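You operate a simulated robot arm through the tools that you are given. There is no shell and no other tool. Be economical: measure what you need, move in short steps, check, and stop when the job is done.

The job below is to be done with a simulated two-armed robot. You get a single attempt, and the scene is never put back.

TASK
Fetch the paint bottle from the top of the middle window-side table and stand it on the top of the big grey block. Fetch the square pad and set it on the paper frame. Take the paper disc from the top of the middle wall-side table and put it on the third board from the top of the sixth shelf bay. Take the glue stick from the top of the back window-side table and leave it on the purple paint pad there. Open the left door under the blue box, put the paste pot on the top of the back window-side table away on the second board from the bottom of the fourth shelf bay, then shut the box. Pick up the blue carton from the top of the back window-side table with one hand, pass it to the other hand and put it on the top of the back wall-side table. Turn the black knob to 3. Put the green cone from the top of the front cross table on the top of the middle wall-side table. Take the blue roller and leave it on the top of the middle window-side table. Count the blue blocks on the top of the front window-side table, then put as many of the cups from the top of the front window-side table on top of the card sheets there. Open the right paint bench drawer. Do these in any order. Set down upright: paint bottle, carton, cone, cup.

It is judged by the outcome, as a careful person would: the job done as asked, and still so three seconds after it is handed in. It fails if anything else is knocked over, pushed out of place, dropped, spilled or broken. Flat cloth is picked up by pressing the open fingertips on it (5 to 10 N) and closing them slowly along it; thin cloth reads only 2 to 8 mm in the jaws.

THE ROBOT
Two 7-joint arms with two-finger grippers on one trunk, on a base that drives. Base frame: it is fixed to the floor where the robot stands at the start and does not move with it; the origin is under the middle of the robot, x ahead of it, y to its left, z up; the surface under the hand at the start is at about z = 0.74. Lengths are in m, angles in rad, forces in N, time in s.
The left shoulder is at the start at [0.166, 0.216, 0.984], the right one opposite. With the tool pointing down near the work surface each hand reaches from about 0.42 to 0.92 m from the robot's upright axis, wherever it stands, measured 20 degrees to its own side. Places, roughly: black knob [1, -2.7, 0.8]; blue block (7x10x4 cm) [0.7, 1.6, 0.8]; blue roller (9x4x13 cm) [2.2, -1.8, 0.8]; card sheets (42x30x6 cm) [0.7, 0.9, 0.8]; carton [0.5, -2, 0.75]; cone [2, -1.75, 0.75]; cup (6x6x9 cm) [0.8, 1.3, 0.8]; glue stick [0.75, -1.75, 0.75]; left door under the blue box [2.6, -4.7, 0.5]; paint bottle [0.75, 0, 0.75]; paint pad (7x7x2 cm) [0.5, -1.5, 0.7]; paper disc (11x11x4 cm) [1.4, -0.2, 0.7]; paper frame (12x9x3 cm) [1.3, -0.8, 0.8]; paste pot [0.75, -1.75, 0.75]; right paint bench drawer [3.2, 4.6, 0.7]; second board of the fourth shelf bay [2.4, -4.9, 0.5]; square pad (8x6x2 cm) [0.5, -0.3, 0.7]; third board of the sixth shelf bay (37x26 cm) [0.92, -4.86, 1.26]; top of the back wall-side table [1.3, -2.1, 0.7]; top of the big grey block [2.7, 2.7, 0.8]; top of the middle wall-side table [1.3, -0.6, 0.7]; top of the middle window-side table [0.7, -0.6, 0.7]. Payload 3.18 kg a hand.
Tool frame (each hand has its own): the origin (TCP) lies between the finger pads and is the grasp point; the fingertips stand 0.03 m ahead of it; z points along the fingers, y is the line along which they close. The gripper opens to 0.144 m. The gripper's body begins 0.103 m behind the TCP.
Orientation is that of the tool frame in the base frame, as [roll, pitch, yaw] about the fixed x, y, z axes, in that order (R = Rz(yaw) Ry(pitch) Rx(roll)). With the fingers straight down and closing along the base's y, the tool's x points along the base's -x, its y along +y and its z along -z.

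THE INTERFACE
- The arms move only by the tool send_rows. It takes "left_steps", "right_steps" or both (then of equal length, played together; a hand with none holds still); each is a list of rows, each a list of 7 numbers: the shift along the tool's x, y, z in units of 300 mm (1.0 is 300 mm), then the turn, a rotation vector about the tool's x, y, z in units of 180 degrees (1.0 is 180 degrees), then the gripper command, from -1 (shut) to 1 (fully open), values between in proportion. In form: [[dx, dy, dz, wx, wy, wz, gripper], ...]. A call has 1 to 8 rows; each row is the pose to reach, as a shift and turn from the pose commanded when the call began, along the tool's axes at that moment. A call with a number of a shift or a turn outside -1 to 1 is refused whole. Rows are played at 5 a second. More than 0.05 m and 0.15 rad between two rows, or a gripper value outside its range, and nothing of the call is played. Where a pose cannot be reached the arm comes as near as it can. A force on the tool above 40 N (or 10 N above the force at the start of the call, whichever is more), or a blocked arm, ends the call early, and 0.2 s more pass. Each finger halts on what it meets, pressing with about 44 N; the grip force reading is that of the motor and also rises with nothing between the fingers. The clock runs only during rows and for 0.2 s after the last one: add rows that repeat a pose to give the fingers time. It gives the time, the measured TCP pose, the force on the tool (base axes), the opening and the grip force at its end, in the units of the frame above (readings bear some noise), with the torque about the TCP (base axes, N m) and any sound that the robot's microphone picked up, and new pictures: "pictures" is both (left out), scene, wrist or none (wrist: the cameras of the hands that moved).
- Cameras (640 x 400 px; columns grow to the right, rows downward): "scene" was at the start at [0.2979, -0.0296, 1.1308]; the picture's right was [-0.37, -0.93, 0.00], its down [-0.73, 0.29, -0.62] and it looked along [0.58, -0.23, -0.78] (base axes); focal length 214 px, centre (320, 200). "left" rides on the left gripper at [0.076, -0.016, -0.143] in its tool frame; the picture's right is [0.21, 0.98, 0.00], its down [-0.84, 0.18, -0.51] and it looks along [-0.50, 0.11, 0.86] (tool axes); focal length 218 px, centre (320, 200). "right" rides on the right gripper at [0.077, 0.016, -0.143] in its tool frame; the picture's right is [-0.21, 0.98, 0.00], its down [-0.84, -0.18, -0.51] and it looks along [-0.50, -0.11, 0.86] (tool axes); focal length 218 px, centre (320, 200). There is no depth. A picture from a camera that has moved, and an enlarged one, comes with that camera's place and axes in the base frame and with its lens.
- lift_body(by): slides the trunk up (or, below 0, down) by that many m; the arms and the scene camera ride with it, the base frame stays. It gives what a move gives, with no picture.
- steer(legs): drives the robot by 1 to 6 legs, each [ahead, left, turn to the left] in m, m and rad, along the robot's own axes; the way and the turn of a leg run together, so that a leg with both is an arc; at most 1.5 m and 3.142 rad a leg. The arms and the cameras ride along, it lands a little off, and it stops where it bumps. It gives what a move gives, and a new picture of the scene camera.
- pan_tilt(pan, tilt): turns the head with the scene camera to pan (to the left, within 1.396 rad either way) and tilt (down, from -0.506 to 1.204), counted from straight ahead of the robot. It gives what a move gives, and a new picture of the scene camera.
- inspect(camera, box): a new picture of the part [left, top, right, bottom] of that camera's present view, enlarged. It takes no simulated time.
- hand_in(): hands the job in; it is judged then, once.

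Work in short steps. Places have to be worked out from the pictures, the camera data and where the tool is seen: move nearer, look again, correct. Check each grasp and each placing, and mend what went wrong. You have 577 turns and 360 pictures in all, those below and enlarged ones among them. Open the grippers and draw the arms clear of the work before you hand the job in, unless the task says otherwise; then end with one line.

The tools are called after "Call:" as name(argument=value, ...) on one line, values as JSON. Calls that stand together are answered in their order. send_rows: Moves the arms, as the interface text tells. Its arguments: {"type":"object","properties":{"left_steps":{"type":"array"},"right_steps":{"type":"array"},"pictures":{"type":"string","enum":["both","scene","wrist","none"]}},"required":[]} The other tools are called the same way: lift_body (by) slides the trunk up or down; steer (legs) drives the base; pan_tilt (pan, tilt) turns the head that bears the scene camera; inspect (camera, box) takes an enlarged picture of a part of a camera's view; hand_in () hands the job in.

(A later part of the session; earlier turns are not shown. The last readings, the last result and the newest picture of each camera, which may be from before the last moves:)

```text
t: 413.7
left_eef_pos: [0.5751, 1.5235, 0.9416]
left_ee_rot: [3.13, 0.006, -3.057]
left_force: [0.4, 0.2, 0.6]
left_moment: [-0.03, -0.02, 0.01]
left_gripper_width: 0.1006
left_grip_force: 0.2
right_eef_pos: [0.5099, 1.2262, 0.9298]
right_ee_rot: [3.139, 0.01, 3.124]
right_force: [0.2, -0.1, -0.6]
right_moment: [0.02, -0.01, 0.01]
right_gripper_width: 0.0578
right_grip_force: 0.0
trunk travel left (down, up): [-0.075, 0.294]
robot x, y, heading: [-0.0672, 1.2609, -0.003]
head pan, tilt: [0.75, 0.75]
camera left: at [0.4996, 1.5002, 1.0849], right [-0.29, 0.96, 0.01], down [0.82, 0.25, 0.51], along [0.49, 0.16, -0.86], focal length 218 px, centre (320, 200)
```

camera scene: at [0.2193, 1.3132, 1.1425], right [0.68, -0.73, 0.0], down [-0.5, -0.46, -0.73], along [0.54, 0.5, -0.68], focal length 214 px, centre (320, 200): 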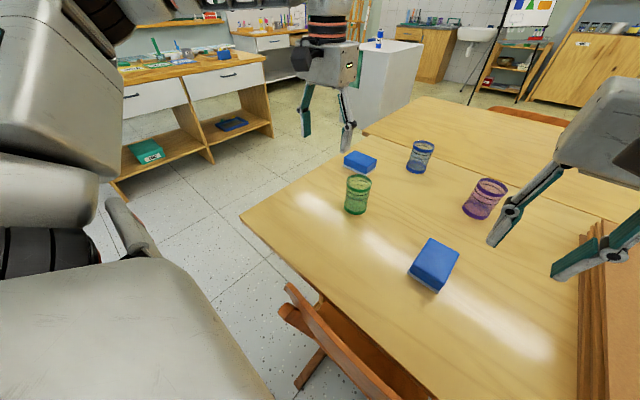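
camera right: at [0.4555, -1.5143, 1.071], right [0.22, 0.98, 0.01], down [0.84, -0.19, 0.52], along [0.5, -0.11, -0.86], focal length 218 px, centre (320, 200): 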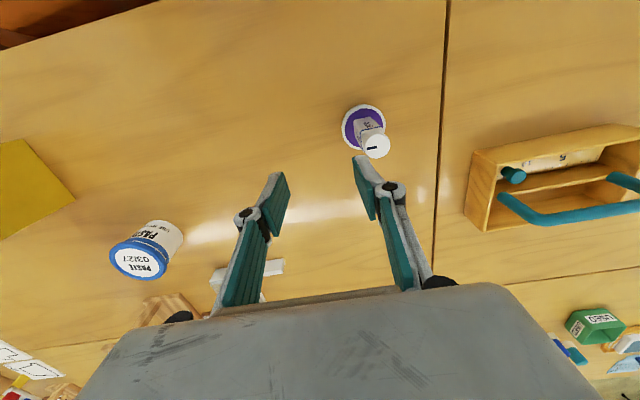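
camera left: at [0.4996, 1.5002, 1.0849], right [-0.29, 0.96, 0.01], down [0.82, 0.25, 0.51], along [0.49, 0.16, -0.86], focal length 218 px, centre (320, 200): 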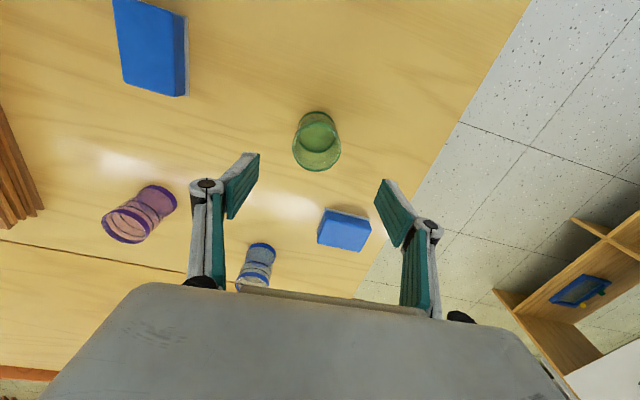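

Aligned over the green cup [0.578,1.523]. Lower and close.

Call:
send_rows(left_steps=[[-0.01, 0, 0.15, 0, 0, 0, 0.4], [-0.01, 0, 0.3, 0, 0, 0, 0.4], [-0.01, 0, 0.44, 0, 0, 0, 0.4], [-0.01, 0, 0.48, 0, 0, 0, 0.2], [-0.01, 0, 0.48, 0, 0, 0, -0.1], [-0.01, 0, 0.48, 0, 0, 0, -0.4], [-0.01, 0, 0.48, 0, 0, 0, -0.4]], pictures="wrist")

```text
t: 415.3
left_eef_pos: [0.5797, 1.5273, 0.7995]
left_ee_rot: [3.128, 0.007, -3.054]
left_force: [-0.7, 0.0, 1.9]
left_moment: [0.0, 0.01, 0.01]
left_gripper_width: 0.055
left_grip_force: 43.4
right_eef_pos: [0.5086, 1.2266, 0.9302]
right_ee_rot: [3.139, 0.01, 3.124]
right_force: [-0.7, -1.0, -0.4]
right_moment: [0.01, 0.03, -0.03]
right_gripper_width: 0.0575
right_grip_force: 0.1
trunk travel left (down, up): [-0.075, 0.294]
robot x, y, heading: [-0.0672, 1.2619, -0.002]
head pan, tilt: [0.75, 0.75]
camera left: at [0.5037, 1.5028, 0.9415], right [-0.29, 0.96, 0.01], down [0.82, 0.24, 0.52], along [0.49, 0.16, -0.86], focal length 218 px, centre (320, 200)
```

left: 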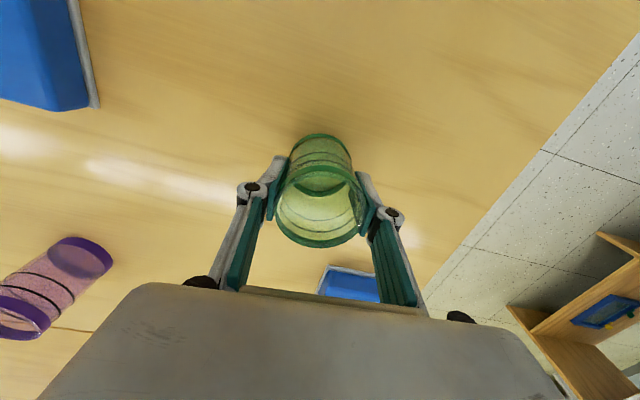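

Cup held. Lift, and strafe right so the cup comes over the card sheets.

Call:
send_rows(left_steps=[[0, 0, -0.12, 0, 0, 0, -0.4], [0, 0, -0.26, 0, 0, 0, -0.4], [0, 0, -0.4, 0, 0, 0, -0.4], [0, 0, -0.45, 0, 0, 0, -0.4]], pictures="none")

Call:
steer(legs=[[0, -0.45, 0]])

Call:
inspect(camera="left", box=[0, 0, 640, 400])

```text
t: 416.3
left_eef_pos: [0.5788, 1.5236, 0.9316]
left_ee_rot: [3.128, 0.005, -3.056]
left_force: [0.4, -0.1, -0.9]
left_moment: [0.01, 0.0, 0.04]
left_gripper_width: 0.0547
left_grip_force: 44.0
right_eef_pos: [0.5091, 1.2272, 0.9304]
right_ee_rot: [3.139, 0.011, 3.123]
right_force: [0.5, -0.7, -0.7]
right_moment: [0.0, 0.0, 0.03]
right_gripper_width: 0.0577
right_grip_force: 0.0
trunk travel left (down, up): [-0.075, 0.294]
robot x, y, heading: [-0.0669, 1.2571, -0.004]
head pan, tilt: [0.75, 0.75]
```

```text
t: 420.8
left_eef_pos: [0.5787, 1.0696, 0.9312]
left_ee_rot: [3.129, 0.005, -3.064]
left_force: [0.0, -0.5, 0.0]
left_moment: [0.04, 0.02, -0.01]
left_gripper_width: 0.0549
left_grip_force: 44.4
right_eef_pos: [0.5071, 0.7711, 0.9303]
right_ee_rot: [3.139, 0.011, 3.119]
right_force: [-0.7, 0.6, 0.4]
right_moment: [0.05, 0.01, -0.03]
right_gripper_width: 0.0576
right_grip_force: 0.1
trunk travel left (down, up): [-0.075, 0.294]
robot x, y, heading: [-0.0717, 0.8102, -0.009]
head pan, tilt: [0.75, 0.75]
camera scene: at [0.2165, 0.8602, 1.1425], right [0.67, -0.74, 0.0], down [-0.5, -0.46, -0.73], along [0.54, 0.49, -0.68], focal length 214 px, centre (320, 200)
```

scene: 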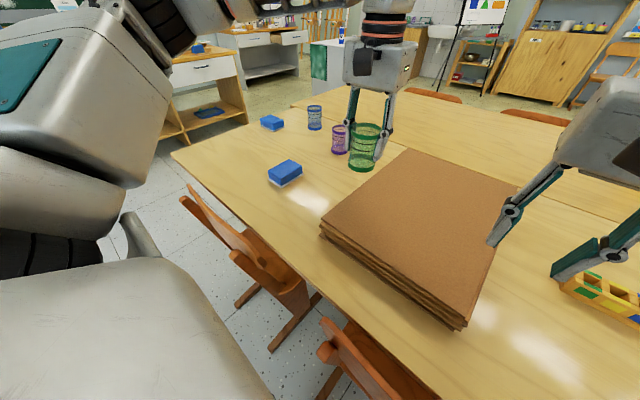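

```text
1.00 times, centred on (320, 200) of left (not enlarged: the box is as wide or as high as the picture)
camera zoom: at [0.5014, 1.0451, 1.0739], right [-0.29, 0.96, 0.01], down [0.82, 0.24, 0.51], along [0.49, 0.16, -0.86], focal length 218 px, centre (320, 200)
```

zoom: 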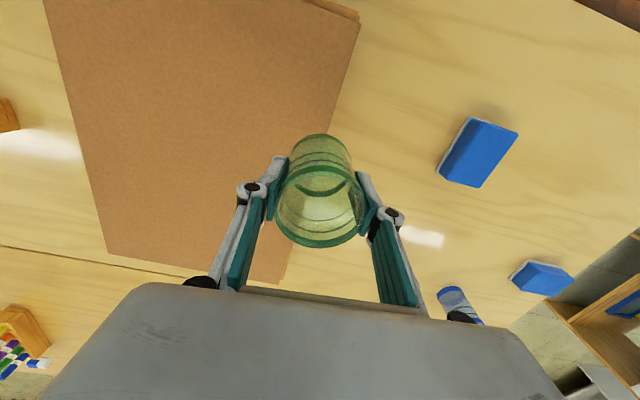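

Sheets are below. I shift 8 cm toward −y and lower to just above the sheets.

Call:
send_rows(left_steps=[[-0.02, -0.13, 0, 0, 0, 0, -0.4], [-0.046, -0.27, 0, 0, 0, 0, -0.4], [-0.046, -0.27, 0.11, 0, 0, 0, -0.4], [-0.046, -0.27, 0.17, 0, 0, 0, -0.4], [-0.046, -0.27, 0.19, 0, 0, 0, -0.4], [-0.046, -0.27, 0.21, 0, 0, 0, -0.4]], pictures="wrist")

```text
t: 422.2
left_eef_pos: [0.599, 0.9909, 0.8675]
left_ee_rot: [3.129, 0.005, -3.06]
left_force: [0.2, 0.6, -0.9]
left_moment: [0.03, 0.01, 0.01]
left_gripper_width: 0.055
left_grip_force: 44.2
right_eef_pos: [0.5068, 0.772, 0.9293]
right_ee_rot: [3.137, 0.008, 3.118]
right_force: [0.3, 1.3, -0.1]
right_moment: [0.01, 0.01, -0.01]
right_gripper_width: 0.0578
right_grip_force: 0.0
trunk travel left (down, up): [-0.075, 0.294]
robot x, y, heading: [-0.0728, 0.8089, -0.009]
head pan, tilt: [0.75, 0.75]
camera left: at [0.5226, 0.9669, 1.0095], right [-0.29, 0.96, 0.01], down [0.82, 0.24, 0.51], along [0.49, 0.16, -0.86], focal length 218 px, centre (320, 200)
```

left: 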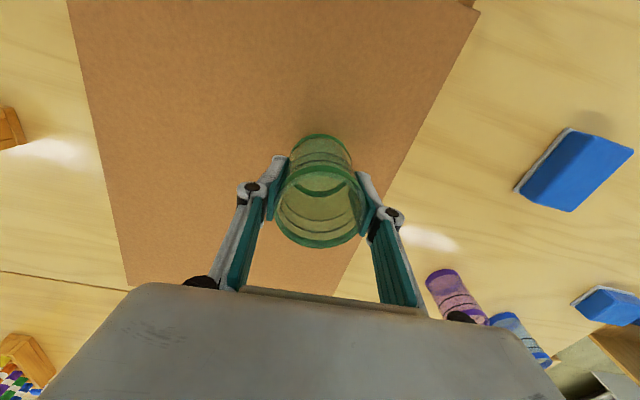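

Well inside the edge. Lower to contact.

Call:
send_rows(left_steps=[[0, 0, 0.01, 0, 0, 0, -0.4], [0, 0, 0.02, 0, 0, 0, -0.4], [0, 0, 0.03, 0, 0, 0, -0.4], [0, 0, 0.04, 0, 0, 0, -0.4], [0, 0, 0.05, 0, 0, 0, -0.4], [0, 0, 0.06, 0, 0, 0, -0.4]], pictures="none")

```text
t: 423.6
left_eef_pos: [0.5985, 0.9904, 0.8534]
left_ee_rot: [3.131, 0.009, -3.063]
left_force: [1.9, 0.3, 9.4]
left_moment: [-0.04, 0.02, 0.03]
left_gripper_width: 0.055
left_grip_force: 44.1
right_eef_pos: [0.5058, 0.7727, 0.9317]
right_ee_rot: [3.137, 0.012, 3.118]
right_force: [0.2, 1.1, -1.0]
right_moment: [0.0, 0.01, 0.02]
right_gripper_width: 0.0576
right_grip_force: 0.0
trunk travel left (down, up): [-0.075, 0.294]
robot x, y, heading: [-0.0731, 0.8115, -0.01]
head pan, tilt: [0.75, 0.75]
```

Contact (9 N). Release and lift.

Call:
send_rows(left_steps=[[0, 0, -0.007, 0, 0, 0, -0.4], [0, 0, -0.007, 0, 0, 0, -0.1], [0, 0, -0.007, 0, 0, 0, 0.2], [0, 0, -0.05, 0, 0, 0, 0.3], [0, 0, -0.18, 0, 0, 0, 0.3], [0, 0, -0.3, 0, 0, 0, 0.3], [0.05, 0.05, -0.34, 0, 0, 0, 0.3]], pictures="wrist")

```text
t: 425.2
left_eef_pos: [0.58, 1.0044, 0.9528]
left_ee_rot: [3.131, 0.006, -3.062]
left_force: [0.7, 0.8, 0.8]
left_moment: [0.0, -0.04, -0.01]
left_gripper_width: 0.0934
left_grip_force: 0.1
right_eef_pos: [0.5052, 0.7727, 0.9308]
right_ee_rot: [3.139, 0.01, 3.12]
right_force: [0.1, -0.3, 0.6]
right_moment: [-0.01, 0.0, 0.0]
right_gripper_width: 0.0577
right_grip_force: 0.2
trunk travel left (down, up): [-0.075, 0.294]
robot x, y, heading: [-0.0714, 0.8097, -0.009]
head pan, tilt: [0.75, 0.75]
camera left: at [0.5039, 0.9809, 1.0943], right [-0.29, 0.96, 0.01], down [0.82, 0.24, 0.51], along [0.49, 0.16, -0.86], focal length 218 px, centre (320, 200)
```

left: 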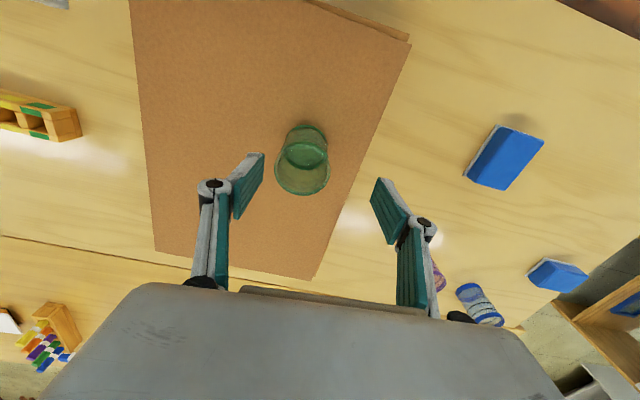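

Green cup stands on the sheets. Next the purple cup near [0.785,1.275]: strafe left and slightly ahead, and look.

Call:
steer(legs=[[0, 0.26, 0], [0.05, 0, 0]])

Call:
inspect(camera="left", box=[0, 0, 640, 400])

```text
t: 428.6
left_eef_pos: [0.6335, 1.2603, 0.9511]
left_ee_rot: [3.128, 0.006, -3.06]
left_force: [0.4, 0.9, -0.8]
left_moment: [0.0, 0.0, -0.01]
left_gripper_width: 0.0934
left_grip_force: 0.1
right_eef_pos: [0.5597, 1.0301, 0.9289]
right_ee_rot: [3.138, 0.012, 3.12]
right_force: [0.2, -0.3, -0.4]
right_moment: [0.04, 0.02, 0.0]
right_gripper_width: 0.0577
right_grip_force: 0.0
trunk travel left (down, up): [-0.075, 0.294]
robot x, y, heading: [-0.0216, 1.0665, -0.01]
head pan, tilt: [0.75, 0.75]
camera scene: at [0.2698, 1.1173, 1.1426], right [0.68, -0.74, 0.0], down [-0.5, -0.46, -0.73], along [0.54, 0.49, -0.68], focal length 214 px, centre (320, 200)
```

scene: 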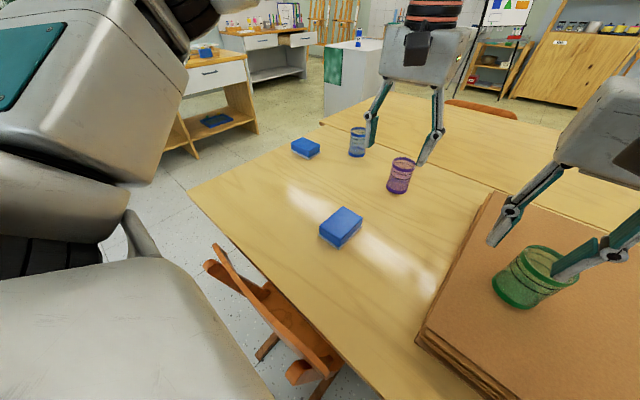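

```text
1.00 times, centred on (320, 200) of left (not enlarged: the box is as wide or as high as the picture)
camera zoom: at [0.5577, 1.2375, 1.0937], right [-0.29, 0.96, 0.01], down [0.82, 0.24, 0.51], along [0.49, 0.16, -0.86], focal length 218 px, centre (320, 200)
```

zoom: 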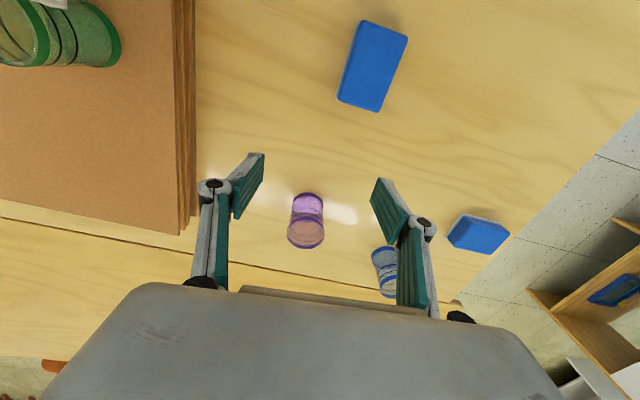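

The right hand hovers just above the green cup, so I raise it at once, while lowering the left hand in front of the purple cup ([0.775,1.282]).

Call:
send_rows(right_steps=[[0, 0, -0.12, 0, 0, 0, -0.2], [0, 0, -0.24, 0, 0, 0, -0.2], [0.05, 0, -0.36, 0, 0, 0, -0.2], [0.1, 0, -0.42, 0, 0, 0, -0.2], [0.1, 0, -0.42, 0, 0, 0, -0.2]], left_steps=[[-0.02, 0.02, 0.1, 0, 0, 0, 0.3], [-0.05, 0.04, 0.22, 0, 0, 0, 0.3], [-0.08, 0.05, 0.36, 0, 0, 0, 0.3], [-0.106, 0.065, 0.5, 0, 0, 0, 0.3], [-0.106, 0.065, 0.5, 0, 0, 0, 0.3]], pictures="none")

Call:
send_rows(left_steps=[[-0.12, -0.01, 0, 0, 0, 0, 0.3], [-0.24, -0.02, 0, 0, 0, 0, 0.3], [-0.365, -0.03, 0, 0, 0, 0, 0.3], [-0.365, -0.03, 0, 0, 0, 0, 0.3]], pictures="wrist")

```text
t: 429.8
left_eef_pos: [0.6663, 1.2845, 0.8004]
left_ee_rot: [3.129, 0.007, -3.062]
left_force: [-0.7, -0.8, 0.3]
left_moment: [0.03, -0.03, -0.03]
left_gripper_width: 0.0935
left_grip_force: 0.0
right_eef_pos: [0.5263, 1.0293, 1.0584]
right_ee_rot: [3.138, 0.01, 3.12]
right_force: [-0.5, -0.5, 0.8]
right_moment: [0.01, 0.0, 0.02]
right_gripper_width: 0.0576
right_grip_force: 0.0
trunk travel left (down, up): [-0.075, 0.294]
robot x, y, heading: [-0.019, 1.0645, -0.007]
head pan, tilt: [0.75, 0.75]
```

```text
t: 430.8
left_eef_pos: [0.7754, 1.2869, 0.8035]
left_ee_rot: [3.129, 0.005, -3.061]
left_force: [-1.5, 0.0, 0.2]
left_moment: [-0.03, -0.02, 0.03]
left_gripper_width: 0.0933
left_grip_force: 0.1
right_eef_pos: [0.5274, 1.0296, 1.0568]
right_ee_rot: [3.138, 0.011, 3.121]
right_force: [0.3, 0.6, -0.5]
right_moment: [0.0, -0.02, 0.0]
right_gripper_width: 0.0574
right_grip_force: 0.0
trunk travel left (down, up): [-0.075, 0.294]
robot x, y, heading: [-0.0159, 1.0707, -0.004]
head pan, tilt: [0.75, 0.75]
camera left: at [0.6995, 1.2636, 0.9461], right [-0.29, 0.96, 0.01], down [0.82, 0.24, 0.51], along [0.49, 0.16, -0.86], focal length 218 px, centre (320, 200)
```

left: 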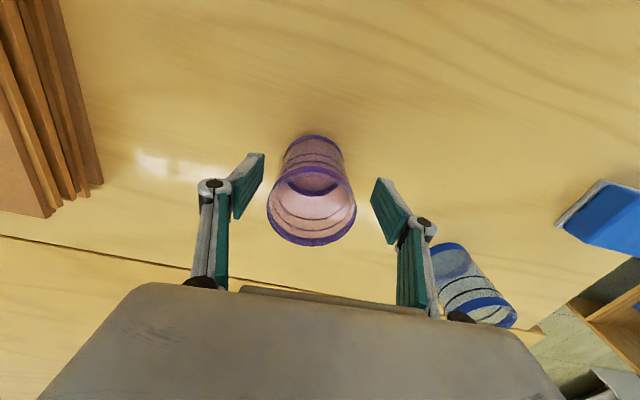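

Cup centred. Close and lift.

Call:
send_rows(left_steps=[[0, 0, 0, 0, 0, 0, 0.0], [0, 0, 0, 0, 0, 0, -0.3], [0, 0, 0, 0, 0, 0, -0.4], [0, 0, 0, 0, 0, 0, -0.4], [0.02, 0, -0.1, 0, 0, 0, -0.4], [0.08, 0, -0.24, 0, 0, 0, -0.4], [0.18, 0, -0.36, 0, 0, 0, -0.4], [0.3, 0, -0.45, 0, 0, 0, -0.4]], pictures="none")

```text
t: 432.6
left_eef_pos: [0.6817, 1.2748, 0.94]
left_ee_rot: [3.13, 0.008, -3.061]
left_force: [-1.1, 0.3, -0.5]
left_moment: [-0.01, -0.06, 0.02]
left_gripper_width: 0.0571
left_grip_force: 43.9
right_eef_pos: [0.5257, 1.0291, 1.0589]
right_ee_rot: [3.137, 0.014, 3.121]
right_force: [-0.5, 0.5, -0.3]
right_moment: [-0.03, -0.06, -0.02]
right_gripper_width: 0.0578
right_grip_force: 0.2
trunk travel left (down, up): [-0.075, 0.294]
robot x, y, heading: [-0.016, 1.064, -0.01]
head pan, tilt: [0.75, 0.75]
```

Purple cup held. I raise it above the green cup's height, then strafe right.

Call:
send_rows(left_steps=[[0, 0, -0.08, 0, 0, 0, -0.4], [0, 0, -0.15, 0, 0, 0, -0.4], [0, 0, -0.15, 0, 0, 0, -0.4]], pictures="none")

Call:
steer(legs=[[0, -0.32, 0.01]])

Call:
inspect(camera="left", box=[0, 0, 640, 400])

```text
t: 433.4
left_eef_pos: [0.6852, 1.2737, 0.9832]
left_ee_rot: [3.129, 0.002, -3.061]
left_force: [-0.2, -0.2, -0.1]
left_moment: [0.01, 0.02, 0.0]
left_gripper_width: 0.057
left_grip_force: 44.0
right_eef_pos: [0.5274, 1.0293, 1.0561]
right_ee_rot: [3.139, 0.01, 3.119]
right_force: [0.1, -0.7, 0.0]
right_moment: [-0.01, 0.01, -0.01]
right_gripper_width: 0.0577
right_grip_force: 0.1
trunk travel left (down, up): [-0.075, 0.294]
robot x, y, heading: [-0.0238, 1.0639, -0.011]
head pan, tilt: [0.75, 0.75]
```

```text
t: 436.7
left_eef_pos: [0.6808, 0.9635, 0.983]
left_ee_rot: [3.129, 0.006, -3.056]
left_force: [-0.8, 0.1, -0.6]
left_moment: [0.02, 0.0, 0.02]
left_gripper_width: 0.057
left_grip_force: 44.3
right_eef_pos: [0.5242, 0.7185, 1.056]
right_ee_rot: [3.137, 0.01, 3.123]
right_force: [0.8, 0.2, 0.3]
right_moment: [0.01, -0.02, 0.0]
right_gripper_width: 0.0578
right_grip_force: 0.0
trunk travel left (down, up): [-0.075, 0.294]
robot x, y, heading: [-0.0217, 0.7491, -0.003]
head pan, tilt: [0.75, 0.75]
camera scene: at [0.2674, 0.8052, 1.1425], right [0.68, -0.73, 0.0], down [-0.5, -0.46, -0.73], along [0.54, 0.5, -0.68], focal length 214 px, centre (320, 200)
```

scene: 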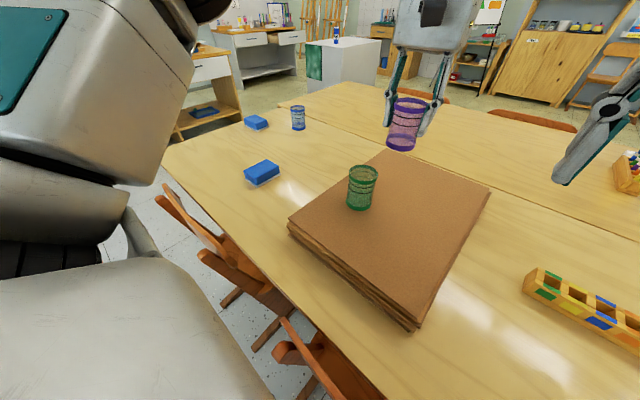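

```text
1.00 times, centred on (320, 200) of left (not enlarged: the box is as wide or as high as the picture)
camera zoom: at [0.6056, 0.9395, 1.1254], right [-0.29, 0.96, 0.01], down [0.82, 0.24, 0.51], along [0.49, 0.16, -0.86], focal length 218 px, centre (320, 200)
```

zoom: 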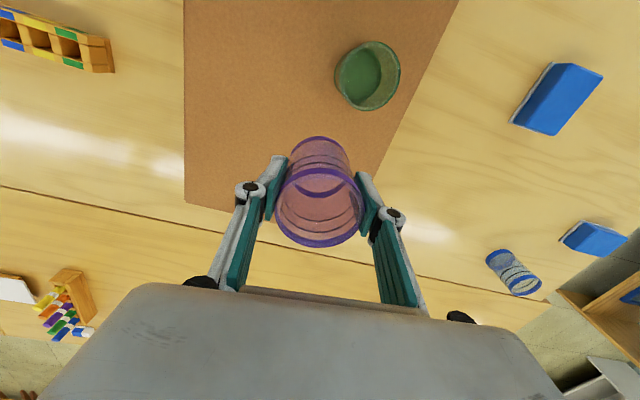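

I move to [0.72,0.93] over the sheets and lower.

Call:
send_rows(left_steps=[[-0.06, -0.06, 0.05, 0, 0, 0, -0.4], [-0.123, -0.121, 0.1, 0, 0, 0, -0.4], [-0.123, -0.121, 0.2, 0, 0, 0, -0.4], [-0.123, -0.121, 0.3, 0, 0, 0, -0.4], [-0.123, -0.121, 0.37, 0, 0, 0, -0.4], [-0.123, -0.121, 0.39, 0, 0, 0, -0.4]], pictures="wrist")

```text
t: 438.1
left_eef_pos: [0.7217, 0.931, 0.8676]
left_ee_rot: [3.129, 0.005, -3.058]
left_force: [-0.3, 0.5, -0.5]
left_moment: [0.05, 0.01, 0.02]
left_gripper_width: 0.0566
left_grip_force: 43.6
right_eef_pos: [0.5255, 0.7186, 1.0569]
right_ee_rot: [3.137, 0.012, 3.125]
right_force: [-0.3, 0.2, -0.3]
right_moment: [0.04, 0.02, 0.01]
right_gripper_width: 0.0576
right_grip_force: 0.1
trunk travel left (down, up): [-0.075, 0.294]
robot x, y, heading: [-0.0248, 0.7526, -0.005]
head pan, tilt: [0.75, 0.75]
camera left: at [0.6456, 0.9081, 1.01], right [-0.29, 0.96, 0.01], down [0.82, 0.24, 0.51], along [0.49, 0.16, -0.86], focal length 218 px, centre (320, 200)
```

left: 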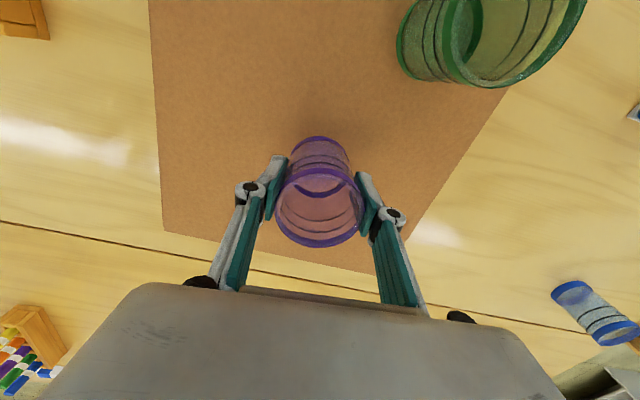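

Good. Lower to contact (≈0.857).

Call:
send_rows(left_steps=[[0, 0, 0.01, 0, 0, 0, -0.4], [0, 0, 0.02, 0, 0, 0, -0.4], [0, 0, 0.03, 0, 0, 0, -0.4], [0, 0, 0.04, 0, 0, 0, -0.4], [0, 0, 0.048, 0, 0, 0, -0.4]], pictures="none")

```text
t: 439.3
left_eef_pos: [0.7209, 0.9312, 0.857]
left_ee_rot: [3.132, 0.014, -3.054]
left_force: [-0.1, 5.5, 21.1]
left_moment: [0.42, 0.37, -0.08]
left_gripper_width: 0.0571
left_grip_force: 44.3
right_eef_pos: [0.5229, 0.7194, 1.0595]
right_ee_rot: [3.137, 0.015, 3.123]
right_force: [0.2, -0.4, 0.1]
right_moment: [0.01, -0.01, -0.03]
right_gripper_width: 0.0575
right_grip_force: 0.2
trunk travel left (down, up): [-0.075, 0.294]
robot x, y, heading: [-0.0226, 0.7511, -0.0]
head pan, tilt: [0.75, 0.75]
```

Contact. Release and lift.

Call:
send_rows(left_steps=[[0, 0, -0.014, 0, 0, 0, -0.4], [0, 0, -0.014, 0, 0, 0, -0.1], [0, 0, -0.014, 0, 0, 0, 0.2], [0, 0, -0.06, 0, 0, 0, 0.25], [0.01, 0, -0.18, 0, 0, 0, 0.25], [0.03, 0, -0.3, 0, 0, 0, 0.25], [0.1, 0, -0.38, 0, 0, 0, 0.25], [0.2, 0, -0.45, 0, 0, 0, 0.25]], pictures="scene")

```text
t: 441.1
left_eef_pos: [0.6615, 0.9246, 0.9876]
left_ee_rot: [3.13, 0.008, -3.056]
left_force: [-0.3, 0.1, -0.3]
left_moment: [0.01, -0.04, 0.01]
left_gripper_width: 0.09
left_grip_force: 0.0
right_eef_pos: [0.525, 0.7195, 1.0576]
right_ee_rot: [3.139, 0.013, 3.124]
right_force: [-0.2, 0.2, 0.4]
right_moment: [0.0, -0.04, 0.02]
right_gripper_width: 0.0577
right_grip_force: 0.1
trunk travel left (down, up): [-0.075, 0.294]
robot x, y, heading: [-0.0205, 0.7525, -0.004]
head pan, tilt: [0.75, 0.75]
camera scene: at [0.2661, 0.8053, 1.1431], right [0.68, -0.73, 0.0], down [-0.5, -0.46, -0.73], along [0.54, 0.5, -0.68], focal length 214 px, centre (320, 200)
```

scene: 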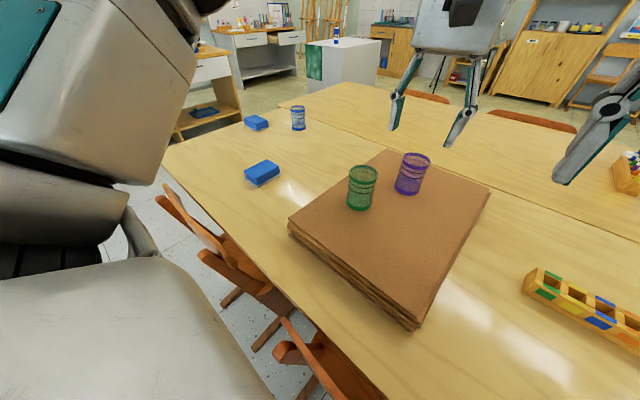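

Two cups stand on the sheets. Now I back off and go to the back table for the carton and pot.

Call:
steer(legs=[[-0.25, 0, 0], [0, -1.45, 0], [0, -1.3, 0]])

Call:
pan_tilt(pan=0, tilt=0.8)

```text
t: 466.7
left_eef_pos: [0.3551, -1.8587, 0.9849]
left_ee_rot: [3.131, 0.006, -3.096]
left_force: [0.0, -0.2, 0.0]
left_moment: [0.03, -0.01, 0.0]
left_gripper_width: 0.0897
left_grip_force: 0.0
right_eef_pos: [0.2109, -2.0583, 1.056]
right_ee_rot: [3.139, 0.01, 3.085]
right_force: [-0.6, 0.1, -0.1]
right_moment: [0.0, 0.0, 0.05]
right_gripper_width: 0.0577
right_grip_force: 0.0
trunk travel left (down, up): [-0.075, 0.294]
robot x, y, heading: [-0.3336, -2.0037, -0.045]
head pan, tilt: [0.75, 0.75]
camera scene: at [-0.0441, -1.9615, 1.1425], right [0.65, -0.76, 0.0], down [-0.52, -0.44, -0.73], along [0.56, 0.47, -0.68], focal length 214 px, centre (320, 200)
```

scene: 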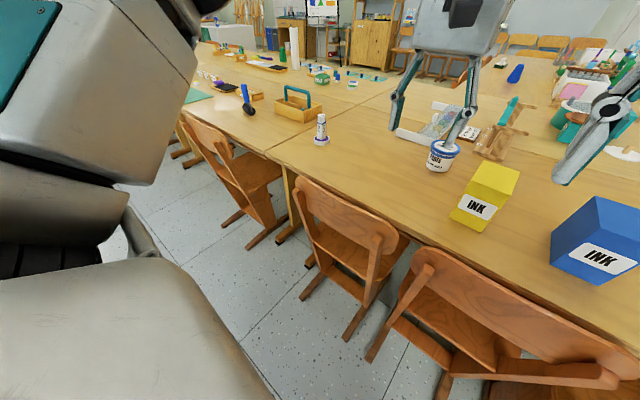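

```text
t: 467.8
left_eef_pos: [0.3556, -1.8578, 0.9859]
left_ee_rot: [3.129, 0.004, -3.098]
left_force: [0.3, 0.1, -0.2]
left_moment: [-0.02, -0.02, 0.0]
left_gripper_width: 0.0897
left_grip_force: 0.0
right_eef_pos: [0.2099, -2.0589, 1.0563]
right_ee_rot: [3.139, 0.011, 3.082]
right_force: [-0.2, 0.2, -0.5]
right_moment: [0.01, 0.02, 0.04]
right_gripper_width: 0.0578
right_grip_force: 0.0
trunk travel left (down, up): [-0.075, 0.294]
robot x, y, heading: [-0.3363, -2.001, -0.047]
head pan, tilt: [0.0, 0.799]
camera scene: at [-0.0266, -2.0187, 1.1385], right [-0.04, -1.0, 0.0], down [-0.72, 0.03, -0.7], along [0.7, -0.03, -0.72], focal length 214 px, centre (320, 200)
```

scene: 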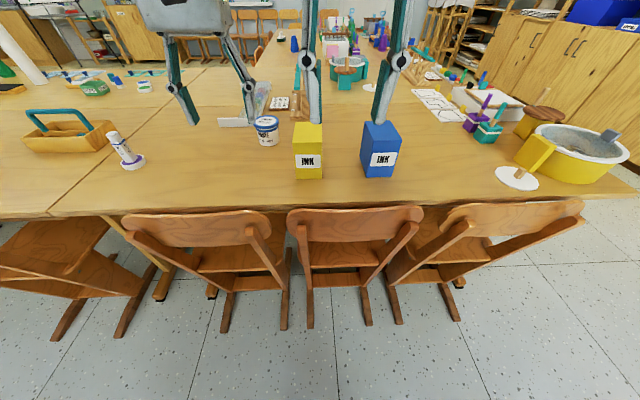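

I zoom on the two ink cartons to gauge size.

Call:
inspect(camera="scene", box=[280, 90, 440, 190])

```text
4.00 times, centred on (360, 140) of scene
camera zoom: at [-0.0266, -2.0187, 1.1385], right [-0.04, -1.0, 0.0], down [-0.72, 0.03, -0.7], along [0.7, -0.03, -0.72], focal length 858 px, centre (160, 440)
```

zoom: 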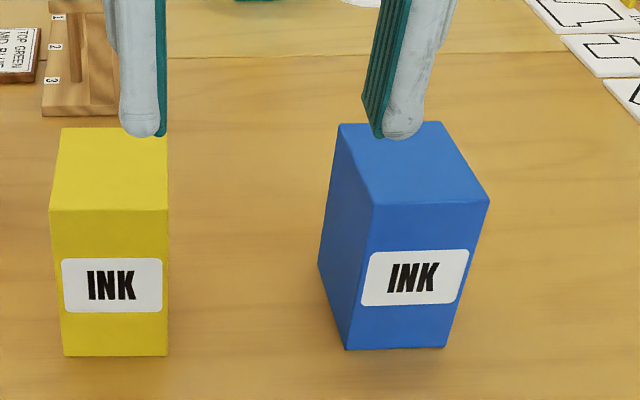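

Blue carton: centre [0.497,-2.208], 10.6 × 7.4 cm, 11.7 cm tall. Plan: right hand lifts it by the top, passes it to the left hand (tilted 45°, gripping lower). I move ahead and bring the right hand over it.

Call:
steer(legs=[[0.13, 0, 0.045]])

Call:
send_rows(right_steps=[[-0.09, -0.06, 0.04, 0, 0, 0.0, 0.6], [-0.18, -0.12, 0.08, 0, 0, 0, 0.6], [-0.27, -0.18, 0.12, 0, 0, 0, 0.6], [-0.36, -0.24, 0.16, 0, 0, 0, 0.6], [-0.45, -0.3, 0.2, 0, 0, 0, 0.6], [-0.53, -0.36, 0.24, 0, 0, 0, 0.6], [-0.53, -0.4, 0.28, 0, 0, 0, 0.6]], pictures="wrist")

```text
t: 469.1
left_eef_pos: [0.4775, -1.8299, 0.9841]
left_ee_rot: [3.13, 0.007, -3.05]
left_force: [-0.2, 0.5, -0.3]
left_moment: [0.0, 0.02, -0.01]
left_gripper_width: 0.0902
left_grip_force: 0.0
right_eef_pos: [0.3408, -2.036, 1.0571]
right_ee_rot: [3.139, 0.009, 3.128]
right_force: [0.1, 1.1, 0.3]
right_moment: [0.01, 0.04, -0.02]
right_gripper_width: 0.0574
right_grip_force: 0.0
trunk travel left (down, up): [-0.075, 0.294]
robot x, y, heading: [-0.2054, -2.0079, 0.0]
head pan, tilt: [0.0, 0.799]
camera scene: at [0.1038, -2.0078, 1.1387], right [0.0, -1.0, 0.0], down [-0.72, 0.0, -0.7], along [0.7, 0.0, -0.72], focal length 214 px, centre (320, 200)
```

scene: 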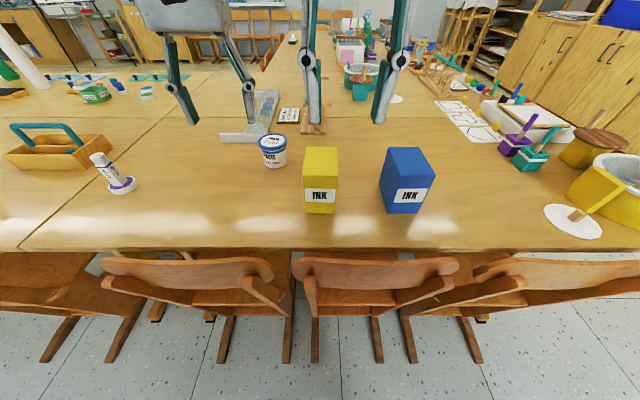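

```text
t: 470.7
left_eef_pos: [0.478, -1.83, 0.9857]
left_ee_rot: [3.13, 0.007, -3.051]
left_force: [-0.6, 0.7, -0.5]
left_moment: [-0.02, 0.0, 0.0]
left_gripper_width: 0.0901
left_grip_force: 0.1
right_eef_pos: [0.5018, -2.1588, 0.9717]
right_ee_rot: [3.139, 0.01, 3.129]
right_force: [-0.9, 0.6, 0.1]
right_moment: [0.03, -0.03, 0.03]
right_gripper_width: 0.1152
right_grip_force: 0.0
trunk travel left (down, up): [-0.075, 0.294]
robot x, y, heading: [-0.204, -2.0084, 0.001]
head pan, tilt: [0.0, 0.799]
camera right: at [0.4238, -2.1432, 1.1128], right [0.22, 0.98, 0.01], down [0.84, -0.19, 0.52], along [0.5, -0.11, -0.86], focal length 218 px, centre (320, 200)
```

right: 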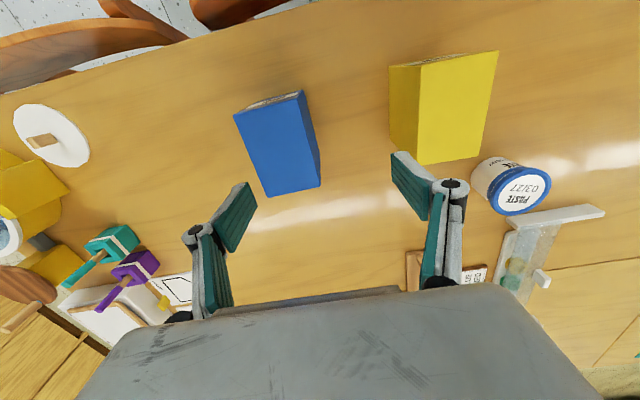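

Carton is aligned with the axes. Shift and lower to TCP z 0.855 (fingers 3.4 cm onto the carton's top), then close.

Call:
send_rows(right_steps=[[0.015, -0.08, 0.0, 0, 0, 0, 0.6], [0.015, -0.163, 0.06, 0, 0, 0, 0.6], [0.015, -0.163, 0.2, 0, 0, 0, 0.6], [0.015, -0.163, 0.34, 0, 0, 0, 0.6], [0.015, -0.163, 0.389, 0, 0, 0, 0.6], [0.015, -0.163, 0.389, 0, 0, 0, 0.2], [0.015, -0.163, 0.389, 0, 0, 0, -0.2], [0.015, -0.163, 0.389, 0, 0, 0, -0.3]], pictures="wrist")

```text
t: 472.5
left_eef_pos: [0.4786, -1.8306, 0.9863]
left_ee_rot: [3.129, 0.005, -3.051]
left_force: [0.5, -0.3, -0.9]
left_moment: [-0.05, 0.02, 0.01]
left_gripper_width: 0.0897
left_grip_force: 0.0
right_eef_pos: [0.4966, -2.2069, 0.8546]
right_ee_rot: [3.138, 0.011, 3.13]
right_force: [-0.9, -1.3, 1.8]
right_moment: [0.04, -0.26, -0.05]
right_gripper_width: 0.0746
right_grip_force: 43.9
trunk travel left (down, up): [-0.075, 0.294]
robot x, y, heading: [-0.199, -2.0061, 0.001]
head pan, tilt: [0.0, 0.799]
camera right: at [0.4184, -2.1908, 0.9953], right [0.22, 0.98, 0.01], down [0.84, -0.19, 0.52], along [0.5, -0.11, -0.86], focal length 218 px, centre (320, 200)
```

right: 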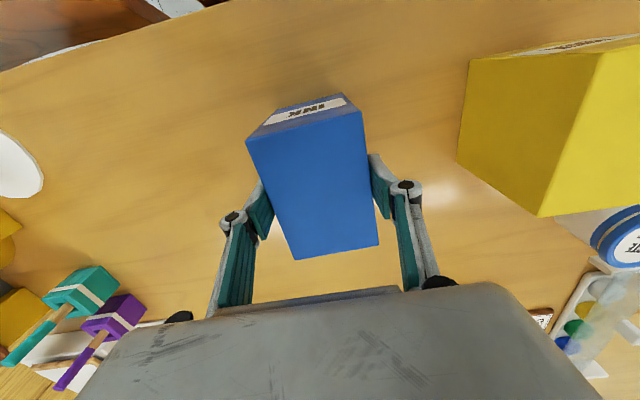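

Carton gripped (75 mm). Lift straight up and bring it in front of the robot.

Call:
send_rows(right_steps=[[0, 0, -0.12, 0, 0, 0, -0.3], [0, 0, -0.27, 0, 0, 0, -0.3], [0, 0, -0.42, 0, 0, 0, -0.3], [0.03, 0.1, -0.52, 0, 0, 0, -0.3], [0.06, 0.22, -0.6, 0, 0, 0, -0.3], [0.1, 0.34, -0.66, 0, 0, 0, -0.3], [0.13, 0.46, -0.69, 0, 0, 0, -0.3]], pictures="scene")

```text
t: 474.1
left_eef_pos: [0.48, -1.8299, 0.9834]
left_ee_rot: [3.13, 0.004, -3.052]
left_force: [-0.8, -1.0, -0.3]
left_moment: [-0.01, 0.05, 0.01]
left_gripper_width: 0.0897
left_grip_force: 0.2
right_eef_pos: [0.46, -2.0721, 1.0618]
right_ee_rot: [3.138, 0.008, 3.126]
right_force: [0.2, 0.0, -5.7]
right_moment: [-0.03, 0.0, 0.02]
right_gripper_width: 0.0747
right_grip_force: 43.6
right hand out of reach, approached as far as the arm can: row 3, 4, 5
trunk travel left (down, up): [-0.075, 0.294]
robot x, y, heading: [-0.208, -2.0097, 0.007]
head pan, tilt: [0.0, 0.799]
camera scene: at [0.1047, -2.0073, 1.1381], right [0.0, -1.0, 0.0], down [-0.72, 0.0, -0.7], along [0.7, 0.0, -0.72], focal length 214 px, centre (320, 200)
```

scene: 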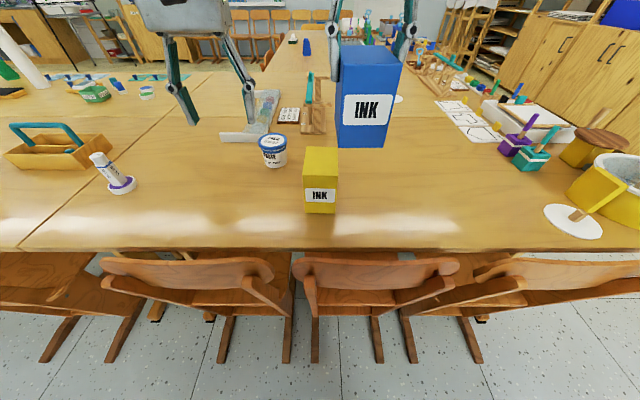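

Carton up. Now the left hand: tilt 45° and pull back beside the carton.

Call:
send_rows(left_steps=[[0.067, 0, -0.043, 0, -0.042, 0.005, 0.6], [0.133, 0, -0.086, 0, -0.083, 0.01, 0.6], [0.2, 0, -0.128, 0, -0.125, 0.015, 0.6], [0.267, 0, -0.171, 0, -0.167, 0.02, 0.6], [0.333, 0, -0.214, 0, -0.208, 0.025, 0.6], [0.4, 0, -0.257, 0, -0.25, 0.028, 0.6]], pictures="none")

```text
t: 475.5
left_eef_pos: [0.36, -1.8428, 1.0612]
left_ee_rot: [3.079, 0.788, 3.113]
left_force: [-0.4, -0.1, 1.0]
left_moment: [-0.01, 0.01, -0.01]
left_gripper_width: 0.1151
left_grip_force: 0.0
right_eef_pos: [0.4591, -2.0724, 1.0629]
right_ee_rot: [3.138, 0.011, 3.13]
right_force: [0.3, 0.1, -4.4]
right_moment: [0.01, -0.02, 0.03]
right_gripper_width: 0.0747
right_grip_force: 44.3
trunk travel left (down, up): [-0.075, 0.294]
robot x, y, heading: [-0.2062, -2.0074, -0.0]
head pan, tilt: [0.0, 0.799]
```

Reached, but the right forearm occupies the space behind the carton. Better: yaw the carton 45° clockwise with the right hand and let the left come from back-left at the same yaw, gripping the same faces lower down.

Call:
send_rows(right_steps=[[0, 0, 0, 0, 0, 0.042, -0.3], [0, 0, 0, 0, 0, 0.083, -0.3], [0, 0, 0, 0, 0, 0.125, -0.3], [0, 0, 0, 0, 0, 0.167, -0.3], [0, 0, 0, 0, 0, 0.208, -0.3], [0, 0, 0, 0, 0, 0.25, -0.3]], left_steps=[[0, 0, 0, 0.0295, -0.002, 0.0293, 0.6], [0, 0, 0, 0.059, -0.004, 0.0587, 0.6], [0, 0, 0, 0.0885, -0.006, 0.088, 0.6], [0, 0, 0, 0.118, -0.007, 0.117, 0.6], [0, 0, 0, 0.1475, -0.009, 0.147, 0.6], [0, 0, 0, 0.177, -0.011, 0.176, 0.6]], pictures="both")

```text
t: 476.9
left_eef_pos: [0.3585, -1.8425, 1.0614]
left_ee_rot: [3.074, 0.791, 2.32]
left_force: [0.3, 0.7, 0.8]
left_moment: [0.01, 0.0, 0.04]
left_gripper_width: 0.1152
left_grip_force: 0.1
right_eef_pos: [0.4568, -2.0682, 1.0644]
right_ee_rot: [3.132, 0.004, 2.343]
right_force: [0.1, 0.2, -4.2]
right_moment: [-0.02, -0.01, 0.0]
right_gripper_width: 0.0745
right_grip_force: 43.6
trunk travel left (down, up): [-0.075, 0.294]
robot x, y, heading: [-0.2037, -2.007, 0.001]
head pan, tilt: [0.0, 0.799]
camera scene: at [0.1035, -2.0077, 1.1387], right [0.0, -1.0, 0.0], down [-0.72, 0.0, -0.7], along [0.7, 0.0, -0.72], focal length 214 px, centre (320, 200)
camera right: at [0.4139, -2.0032, 1.2058], right [0.85, 0.53, 0.01], down [0.45, -0.73, 0.51], along [0.28, -0.43, -0.86], focal length 218 px, centre (320, 200)
camera left: at [0.234, -1.7453, 1.1079], right [0.58, 0.81, -0.1], down [0.26, -0.07, 0.96], along [0.77, -0.59, -0.25], focal length 218 px, centre (320, 200)
```

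scene: 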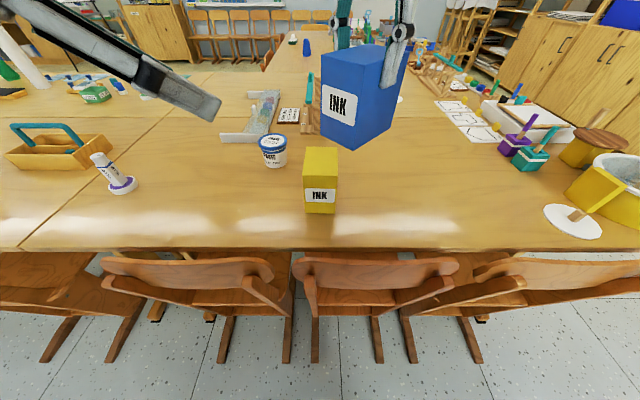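
right: 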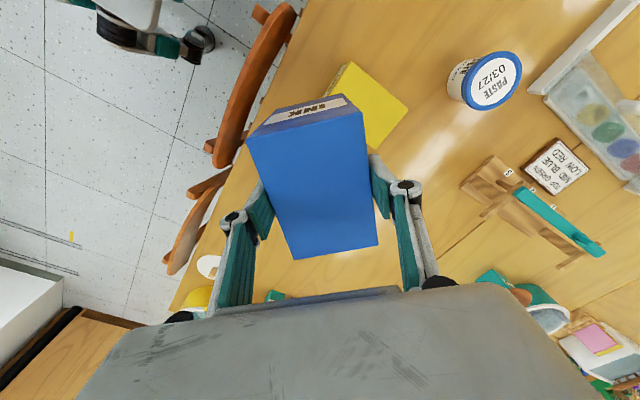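
left: 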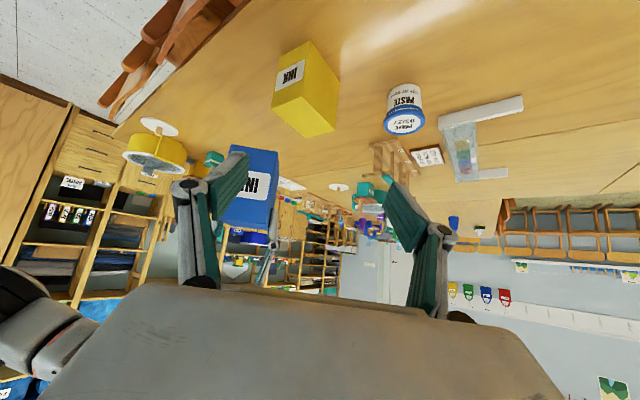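

Yaw matches. I move the left hand into line behind the carton (13 cm back along its fingers).

Call:
send_rows(left_steps=[[-0.09, -0.08, 0, 0, 0, 0, 0.6], [-0.18, -0.16, 0, 0, 0, 0, 0.6], [-0.27, -0.24, 0, 0, 0, 0, 0.6], [-0.363, -0.32, 0, 0, 0, 0, 0.6], [-0.363, -0.32, 0.14, 0, 0, 0, 0.6], [-0.363, -0.32, 0.277, 0, 0, 0, 0.6], [-0.363, -0.32, 0.277, 0, 0, 0, 0.6]], pictures="both")

```text
t: 478.5
left_eef_pos: [0.3904, -2.0043, 1.0773]
left_ee_rot: [3.076, 0.789, 2.322]
left_force: [0.7, 0.5, 0.5]
left_moment: [0.02, 0.0, 0.02]
left_gripper_width: 0.115
left_grip_force: 0.0
right_eef_pos: [0.4558, -2.0686, 1.064]
right_ee_rot: [3.132, 0.006, 2.344]
right_force: [0.5, -1.0, -4.5]
right_moment: [-0.01, -0.02, 0.01]
right_gripper_width: 0.0743
right_grip_force: 43.6
trunk travel left (down, up): [-0.075, 0.294]
robot x, y, heading: [-0.2038, -2.0047, 0.001]
head pan, tilt: [0.0, 0.799]
camera scene: at [0.1035, -2.0077, 1.1388], right [0.0, -1.0, 0.0], down [-0.72, 0.0, -0.7], along [0.7, 0.0, -0.72], focal length 214 px, centre (320, 200)
camera left: at [0.2651, -1.9087, 1.1231], right [0.58, 0.81, -0.1], down [0.26, -0.07, 0.96], along [0.77, -0.59, -0.25], focal length 218 px, centre (320, 200)
```

scene: 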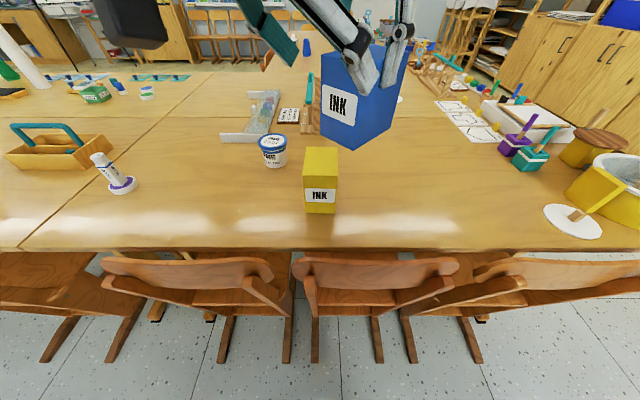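
left: 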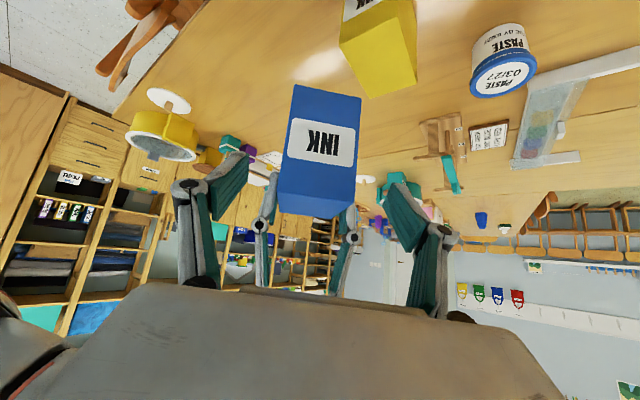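

The carton is square between the left fingers. Advance 11.5 cm along the fingers.

Call:
send_rows(left_steps=[[0, 0, 0.1, 0, 0, 0, 0.6], [0, 0, 0.2, 0, 0, 0, 0.6], [0, 0, 0.3, 0, 0, 0, 0.6], [0, 0, 0.383, 0, 0, 0, 0.6], [0, 0, 0.383, 0, 0, 0, 0.6]], pictures="wrist")

```text
t: 479.7
left_eef_pos: [0.4505, -2.0582, 0.9971]
left_ee_rot: [3.077, 0.785, 2.323]
left_force: [0.1, -0.4, 0.5]
left_moment: [-0.03, 0.0, -0.02]
left_gripper_width: 0.1152
left_grip_force: 0.1
right_eef_pos: [0.4577, -2.0679, 1.0643]
right_ee_rot: [3.133, 0.006, 2.344]
right_force: [0.2, -0.9, -5.1]
right_moment: [0.04, 0.05, 0.02]
right_gripper_width: 0.0745
right_grip_force: 43.5
trunk travel left (down, up): [-0.075, 0.294]
robot x, y, heading: [-0.2029, -2.0051, -0.0]
head pan, tilt: [0.0, 0.799]
camera left: at [0.3246, -1.9626, 1.0421], right [0.58, 0.81, -0.1], down [0.26, -0.07, 0.96], along [0.77, -0.59, -0.25], focal length 218 px, centre (320, 200)
```

left: 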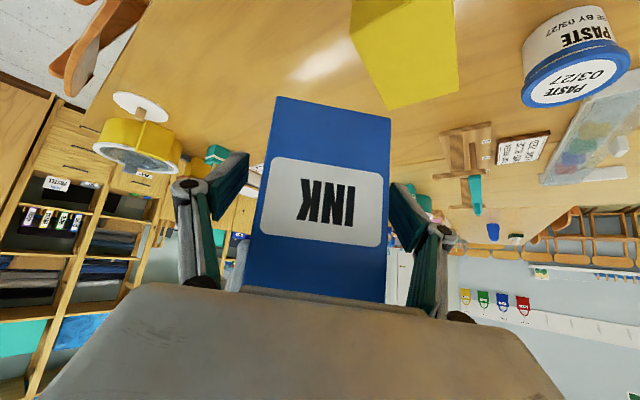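

Positioned. The left hand closes on the lower part of the carton.

Call:
send_rows(left_steps=[[0, 0, 0, 0, 0, 0, 0.3], [0, 0, 0, 0, 0, 0, 0.1], [0, 0, 0, 0, 0, 0, -0.1], [0, 0, 0, 0, 0, 0, -0.3], [0, 0, 0, 0, 0, 0, -0.3]], pictures="none")

```text
t: 480.9
left_eef_pos: [0.448, -2.0591, 0.9962]
left_ee_rot: [3.077, 0.787, 2.324]
left_force: [1.6, 7.9, 1.2]
left_moment: [-1.09, 1.39, -2.03]
left_gripper_width: 0.0744
left_grip_force: 44.2
right_eef_pos: [0.4586, -2.0694, 1.0637]
right_ee_rot: [3.134, 0.006, 2.347]
right_force: [0.0, -8.0, -6.2]
right_moment: [0.55, -1.33, 2.14]
right_gripper_width: 0.0741
right_grip_force: 43.7
trunk travel left (down, up): [-0.075, 0.294]
robot x, y, heading: [-0.2035, -2.0041, 0.003]
head pan, tilt: [0.0, 0.799]
```

Both hands hold it. The right hand opens and rises straight up.

Call:
send_rows(right_steps=[[0, 0, 0, 0, 0, 0, 0.1], [0, 0, 0, 0, 0, 0, 0.4], [0, 0, 0, 0, 0, 0, 0.5], [0, 0, -0.1, 0, 0, 0, 0.5], [0, 0, -0.22, 0, 0, 0, 0.5], [0, 0, -0.3, 0, 0, 0, 0.5]], pictures="scene")

```text
t: 482.3
left_eef_pos: [0.4486, -2.0573, 0.9968]
left_ee_rot: [3.076, 0.788, 2.322]
left_force: [0.3, 0.4, -0.4]
left_moment: [0.05, 0.04, 0.04]
left_gripper_width: 0.0743
left_grip_force: 43.6
right_eef_pos: [0.4562, -2.0677, 1.1561]
right_ee_rot: [3.133, 0.006, 2.343]
right_force: [0.7, 0.3, 0.2]
right_moment: [-0.01, -0.05, 0.02]
right_gripper_width: 0.1082
right_grip_force: 0.2
trunk travel left (down, up): [-0.075, 0.294]
robot x, y, heading: [-0.2058, -2.0057, -0.004]
head pan, tilt: [0.0, 0.799]
camera scene: at [0.104, -2.0075, 1.1385], right [0.0, -1.0, 0.0], down [-0.72, 0.0, -0.7], along [0.7, 0.0, -0.72], focal length 214 px, centre (320, 200)
```

scene: 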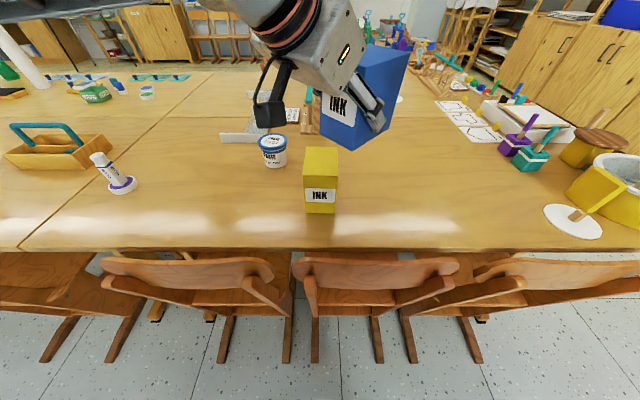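

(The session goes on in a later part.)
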